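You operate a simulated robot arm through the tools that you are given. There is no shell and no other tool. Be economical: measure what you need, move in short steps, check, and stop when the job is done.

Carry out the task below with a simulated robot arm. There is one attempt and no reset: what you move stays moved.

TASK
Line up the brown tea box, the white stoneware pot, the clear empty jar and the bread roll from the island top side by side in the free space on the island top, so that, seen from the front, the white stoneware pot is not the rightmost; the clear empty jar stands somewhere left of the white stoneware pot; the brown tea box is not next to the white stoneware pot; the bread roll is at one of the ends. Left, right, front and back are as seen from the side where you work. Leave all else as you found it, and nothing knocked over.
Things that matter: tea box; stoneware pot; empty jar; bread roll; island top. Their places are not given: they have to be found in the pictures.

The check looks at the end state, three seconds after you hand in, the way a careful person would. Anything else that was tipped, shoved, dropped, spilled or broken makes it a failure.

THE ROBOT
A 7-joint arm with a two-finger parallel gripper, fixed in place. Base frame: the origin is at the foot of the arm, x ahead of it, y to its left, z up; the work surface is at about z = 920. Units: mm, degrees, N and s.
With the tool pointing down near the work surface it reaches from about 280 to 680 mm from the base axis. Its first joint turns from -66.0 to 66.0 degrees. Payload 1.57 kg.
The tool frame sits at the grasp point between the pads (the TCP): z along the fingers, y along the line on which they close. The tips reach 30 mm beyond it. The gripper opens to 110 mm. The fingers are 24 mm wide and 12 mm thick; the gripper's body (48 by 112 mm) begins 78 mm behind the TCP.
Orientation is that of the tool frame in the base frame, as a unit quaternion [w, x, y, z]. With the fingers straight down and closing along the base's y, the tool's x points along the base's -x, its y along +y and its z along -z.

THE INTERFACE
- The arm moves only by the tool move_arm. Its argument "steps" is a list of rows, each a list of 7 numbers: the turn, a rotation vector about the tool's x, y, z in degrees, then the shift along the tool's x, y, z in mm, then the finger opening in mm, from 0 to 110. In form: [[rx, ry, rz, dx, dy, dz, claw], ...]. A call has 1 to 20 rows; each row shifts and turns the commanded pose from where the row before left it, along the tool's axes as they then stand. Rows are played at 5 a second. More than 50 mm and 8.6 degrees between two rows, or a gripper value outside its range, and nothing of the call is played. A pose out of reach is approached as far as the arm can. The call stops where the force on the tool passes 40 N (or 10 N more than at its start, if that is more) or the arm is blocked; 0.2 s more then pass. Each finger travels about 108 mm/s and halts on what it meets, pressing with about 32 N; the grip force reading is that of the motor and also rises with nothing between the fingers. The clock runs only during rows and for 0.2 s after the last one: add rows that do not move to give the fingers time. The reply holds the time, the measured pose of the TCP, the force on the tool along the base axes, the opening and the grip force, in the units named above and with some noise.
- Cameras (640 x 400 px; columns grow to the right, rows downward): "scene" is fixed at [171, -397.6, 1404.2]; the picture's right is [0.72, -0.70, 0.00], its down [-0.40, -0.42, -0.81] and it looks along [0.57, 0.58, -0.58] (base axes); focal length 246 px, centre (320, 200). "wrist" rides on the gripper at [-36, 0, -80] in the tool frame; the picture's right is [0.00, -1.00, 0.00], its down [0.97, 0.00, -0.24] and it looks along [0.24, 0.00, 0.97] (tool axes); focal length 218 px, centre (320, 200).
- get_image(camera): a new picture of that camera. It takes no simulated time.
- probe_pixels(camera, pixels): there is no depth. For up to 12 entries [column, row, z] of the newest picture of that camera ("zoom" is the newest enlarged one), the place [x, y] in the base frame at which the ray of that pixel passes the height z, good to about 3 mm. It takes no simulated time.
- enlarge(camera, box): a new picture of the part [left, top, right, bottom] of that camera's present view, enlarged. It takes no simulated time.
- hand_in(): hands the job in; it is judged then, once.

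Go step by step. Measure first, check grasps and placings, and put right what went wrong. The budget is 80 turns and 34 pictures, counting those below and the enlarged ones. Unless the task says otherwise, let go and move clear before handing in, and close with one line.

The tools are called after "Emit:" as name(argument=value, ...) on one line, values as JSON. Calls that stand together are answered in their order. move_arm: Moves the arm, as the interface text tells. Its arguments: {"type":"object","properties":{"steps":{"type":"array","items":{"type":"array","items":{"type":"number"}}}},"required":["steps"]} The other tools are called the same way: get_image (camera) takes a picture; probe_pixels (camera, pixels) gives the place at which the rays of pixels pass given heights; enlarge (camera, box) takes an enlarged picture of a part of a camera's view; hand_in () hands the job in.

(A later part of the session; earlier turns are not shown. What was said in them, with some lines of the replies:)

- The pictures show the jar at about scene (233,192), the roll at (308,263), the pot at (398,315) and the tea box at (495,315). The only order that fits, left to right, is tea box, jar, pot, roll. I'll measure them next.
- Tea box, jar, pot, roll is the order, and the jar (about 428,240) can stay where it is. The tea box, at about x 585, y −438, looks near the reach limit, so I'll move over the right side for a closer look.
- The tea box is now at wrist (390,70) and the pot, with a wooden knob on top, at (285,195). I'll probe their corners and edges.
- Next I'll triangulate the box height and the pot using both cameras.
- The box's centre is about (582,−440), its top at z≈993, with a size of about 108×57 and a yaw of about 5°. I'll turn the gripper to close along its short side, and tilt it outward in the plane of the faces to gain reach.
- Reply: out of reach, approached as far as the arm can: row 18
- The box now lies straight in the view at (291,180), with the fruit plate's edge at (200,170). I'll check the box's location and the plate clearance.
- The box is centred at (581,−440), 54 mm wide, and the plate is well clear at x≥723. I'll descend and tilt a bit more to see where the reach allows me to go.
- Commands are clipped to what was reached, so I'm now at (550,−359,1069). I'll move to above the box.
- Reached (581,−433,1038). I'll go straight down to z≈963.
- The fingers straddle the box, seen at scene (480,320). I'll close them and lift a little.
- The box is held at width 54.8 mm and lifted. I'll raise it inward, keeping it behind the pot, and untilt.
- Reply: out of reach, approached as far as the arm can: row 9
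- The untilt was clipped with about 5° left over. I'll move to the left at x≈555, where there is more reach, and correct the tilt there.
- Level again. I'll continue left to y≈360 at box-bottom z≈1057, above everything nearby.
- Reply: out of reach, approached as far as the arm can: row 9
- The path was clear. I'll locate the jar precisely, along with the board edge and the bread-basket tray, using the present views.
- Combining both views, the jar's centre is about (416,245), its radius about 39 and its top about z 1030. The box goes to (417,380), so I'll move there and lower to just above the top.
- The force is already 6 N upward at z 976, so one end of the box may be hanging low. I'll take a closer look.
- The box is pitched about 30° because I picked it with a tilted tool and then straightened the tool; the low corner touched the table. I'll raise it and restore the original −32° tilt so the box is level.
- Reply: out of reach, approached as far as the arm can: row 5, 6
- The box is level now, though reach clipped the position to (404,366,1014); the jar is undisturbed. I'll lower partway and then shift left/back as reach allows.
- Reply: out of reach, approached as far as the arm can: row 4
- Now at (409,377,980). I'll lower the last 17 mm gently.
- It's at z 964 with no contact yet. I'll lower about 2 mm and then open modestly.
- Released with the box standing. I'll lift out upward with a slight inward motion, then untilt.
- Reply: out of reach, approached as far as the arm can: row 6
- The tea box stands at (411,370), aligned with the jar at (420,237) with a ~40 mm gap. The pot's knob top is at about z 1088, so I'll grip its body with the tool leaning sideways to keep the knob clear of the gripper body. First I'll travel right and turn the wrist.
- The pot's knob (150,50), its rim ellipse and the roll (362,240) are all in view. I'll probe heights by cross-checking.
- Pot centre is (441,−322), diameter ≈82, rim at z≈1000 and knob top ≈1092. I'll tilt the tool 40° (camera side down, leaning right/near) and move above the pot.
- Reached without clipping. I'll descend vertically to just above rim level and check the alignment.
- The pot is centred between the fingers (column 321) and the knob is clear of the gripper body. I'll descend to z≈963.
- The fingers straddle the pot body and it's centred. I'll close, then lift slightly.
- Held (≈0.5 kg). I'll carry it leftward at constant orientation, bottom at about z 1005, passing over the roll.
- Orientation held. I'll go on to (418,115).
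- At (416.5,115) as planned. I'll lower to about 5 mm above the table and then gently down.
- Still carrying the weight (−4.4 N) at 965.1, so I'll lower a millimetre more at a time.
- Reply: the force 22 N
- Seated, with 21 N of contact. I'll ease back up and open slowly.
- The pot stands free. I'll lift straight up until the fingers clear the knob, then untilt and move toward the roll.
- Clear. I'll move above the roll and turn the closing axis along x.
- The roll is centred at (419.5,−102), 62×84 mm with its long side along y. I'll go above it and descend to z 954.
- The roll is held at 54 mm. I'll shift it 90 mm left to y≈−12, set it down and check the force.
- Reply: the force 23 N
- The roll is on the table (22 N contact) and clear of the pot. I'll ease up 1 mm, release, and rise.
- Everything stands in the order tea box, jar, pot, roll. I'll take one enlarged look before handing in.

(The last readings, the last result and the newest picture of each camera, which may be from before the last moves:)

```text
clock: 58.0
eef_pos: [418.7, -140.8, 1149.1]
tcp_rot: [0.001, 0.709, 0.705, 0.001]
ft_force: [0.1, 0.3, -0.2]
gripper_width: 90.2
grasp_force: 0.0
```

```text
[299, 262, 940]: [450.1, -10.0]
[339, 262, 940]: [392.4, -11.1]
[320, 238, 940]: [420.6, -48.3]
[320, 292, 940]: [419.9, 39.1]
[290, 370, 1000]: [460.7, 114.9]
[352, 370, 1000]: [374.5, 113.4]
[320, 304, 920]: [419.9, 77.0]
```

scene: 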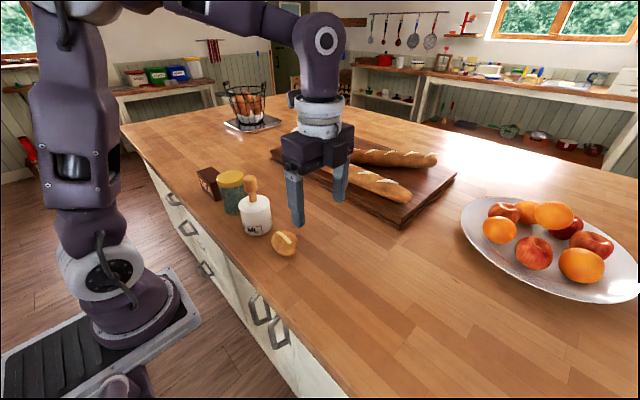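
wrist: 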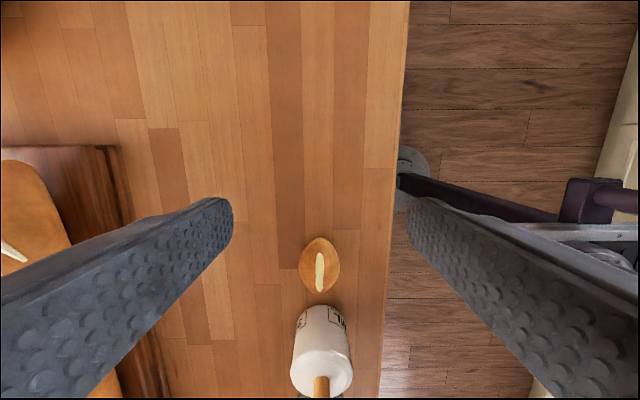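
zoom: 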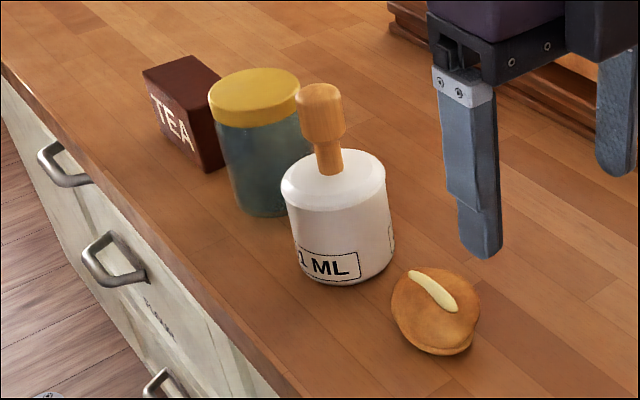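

All four stand upright in a row at x≈411–421: tea box y≈370, jar y≈237, pot y≈115, roll y≈−5. The gripper is clear, so I'll hand in.

Emit:
hand_in()

```text
The job is handed in.
```

I handed the job in with the row standing, left to right: tea box, clear jar, stoneware pot, bread roll. The last pictures show all four upright and nothing else disturbed.
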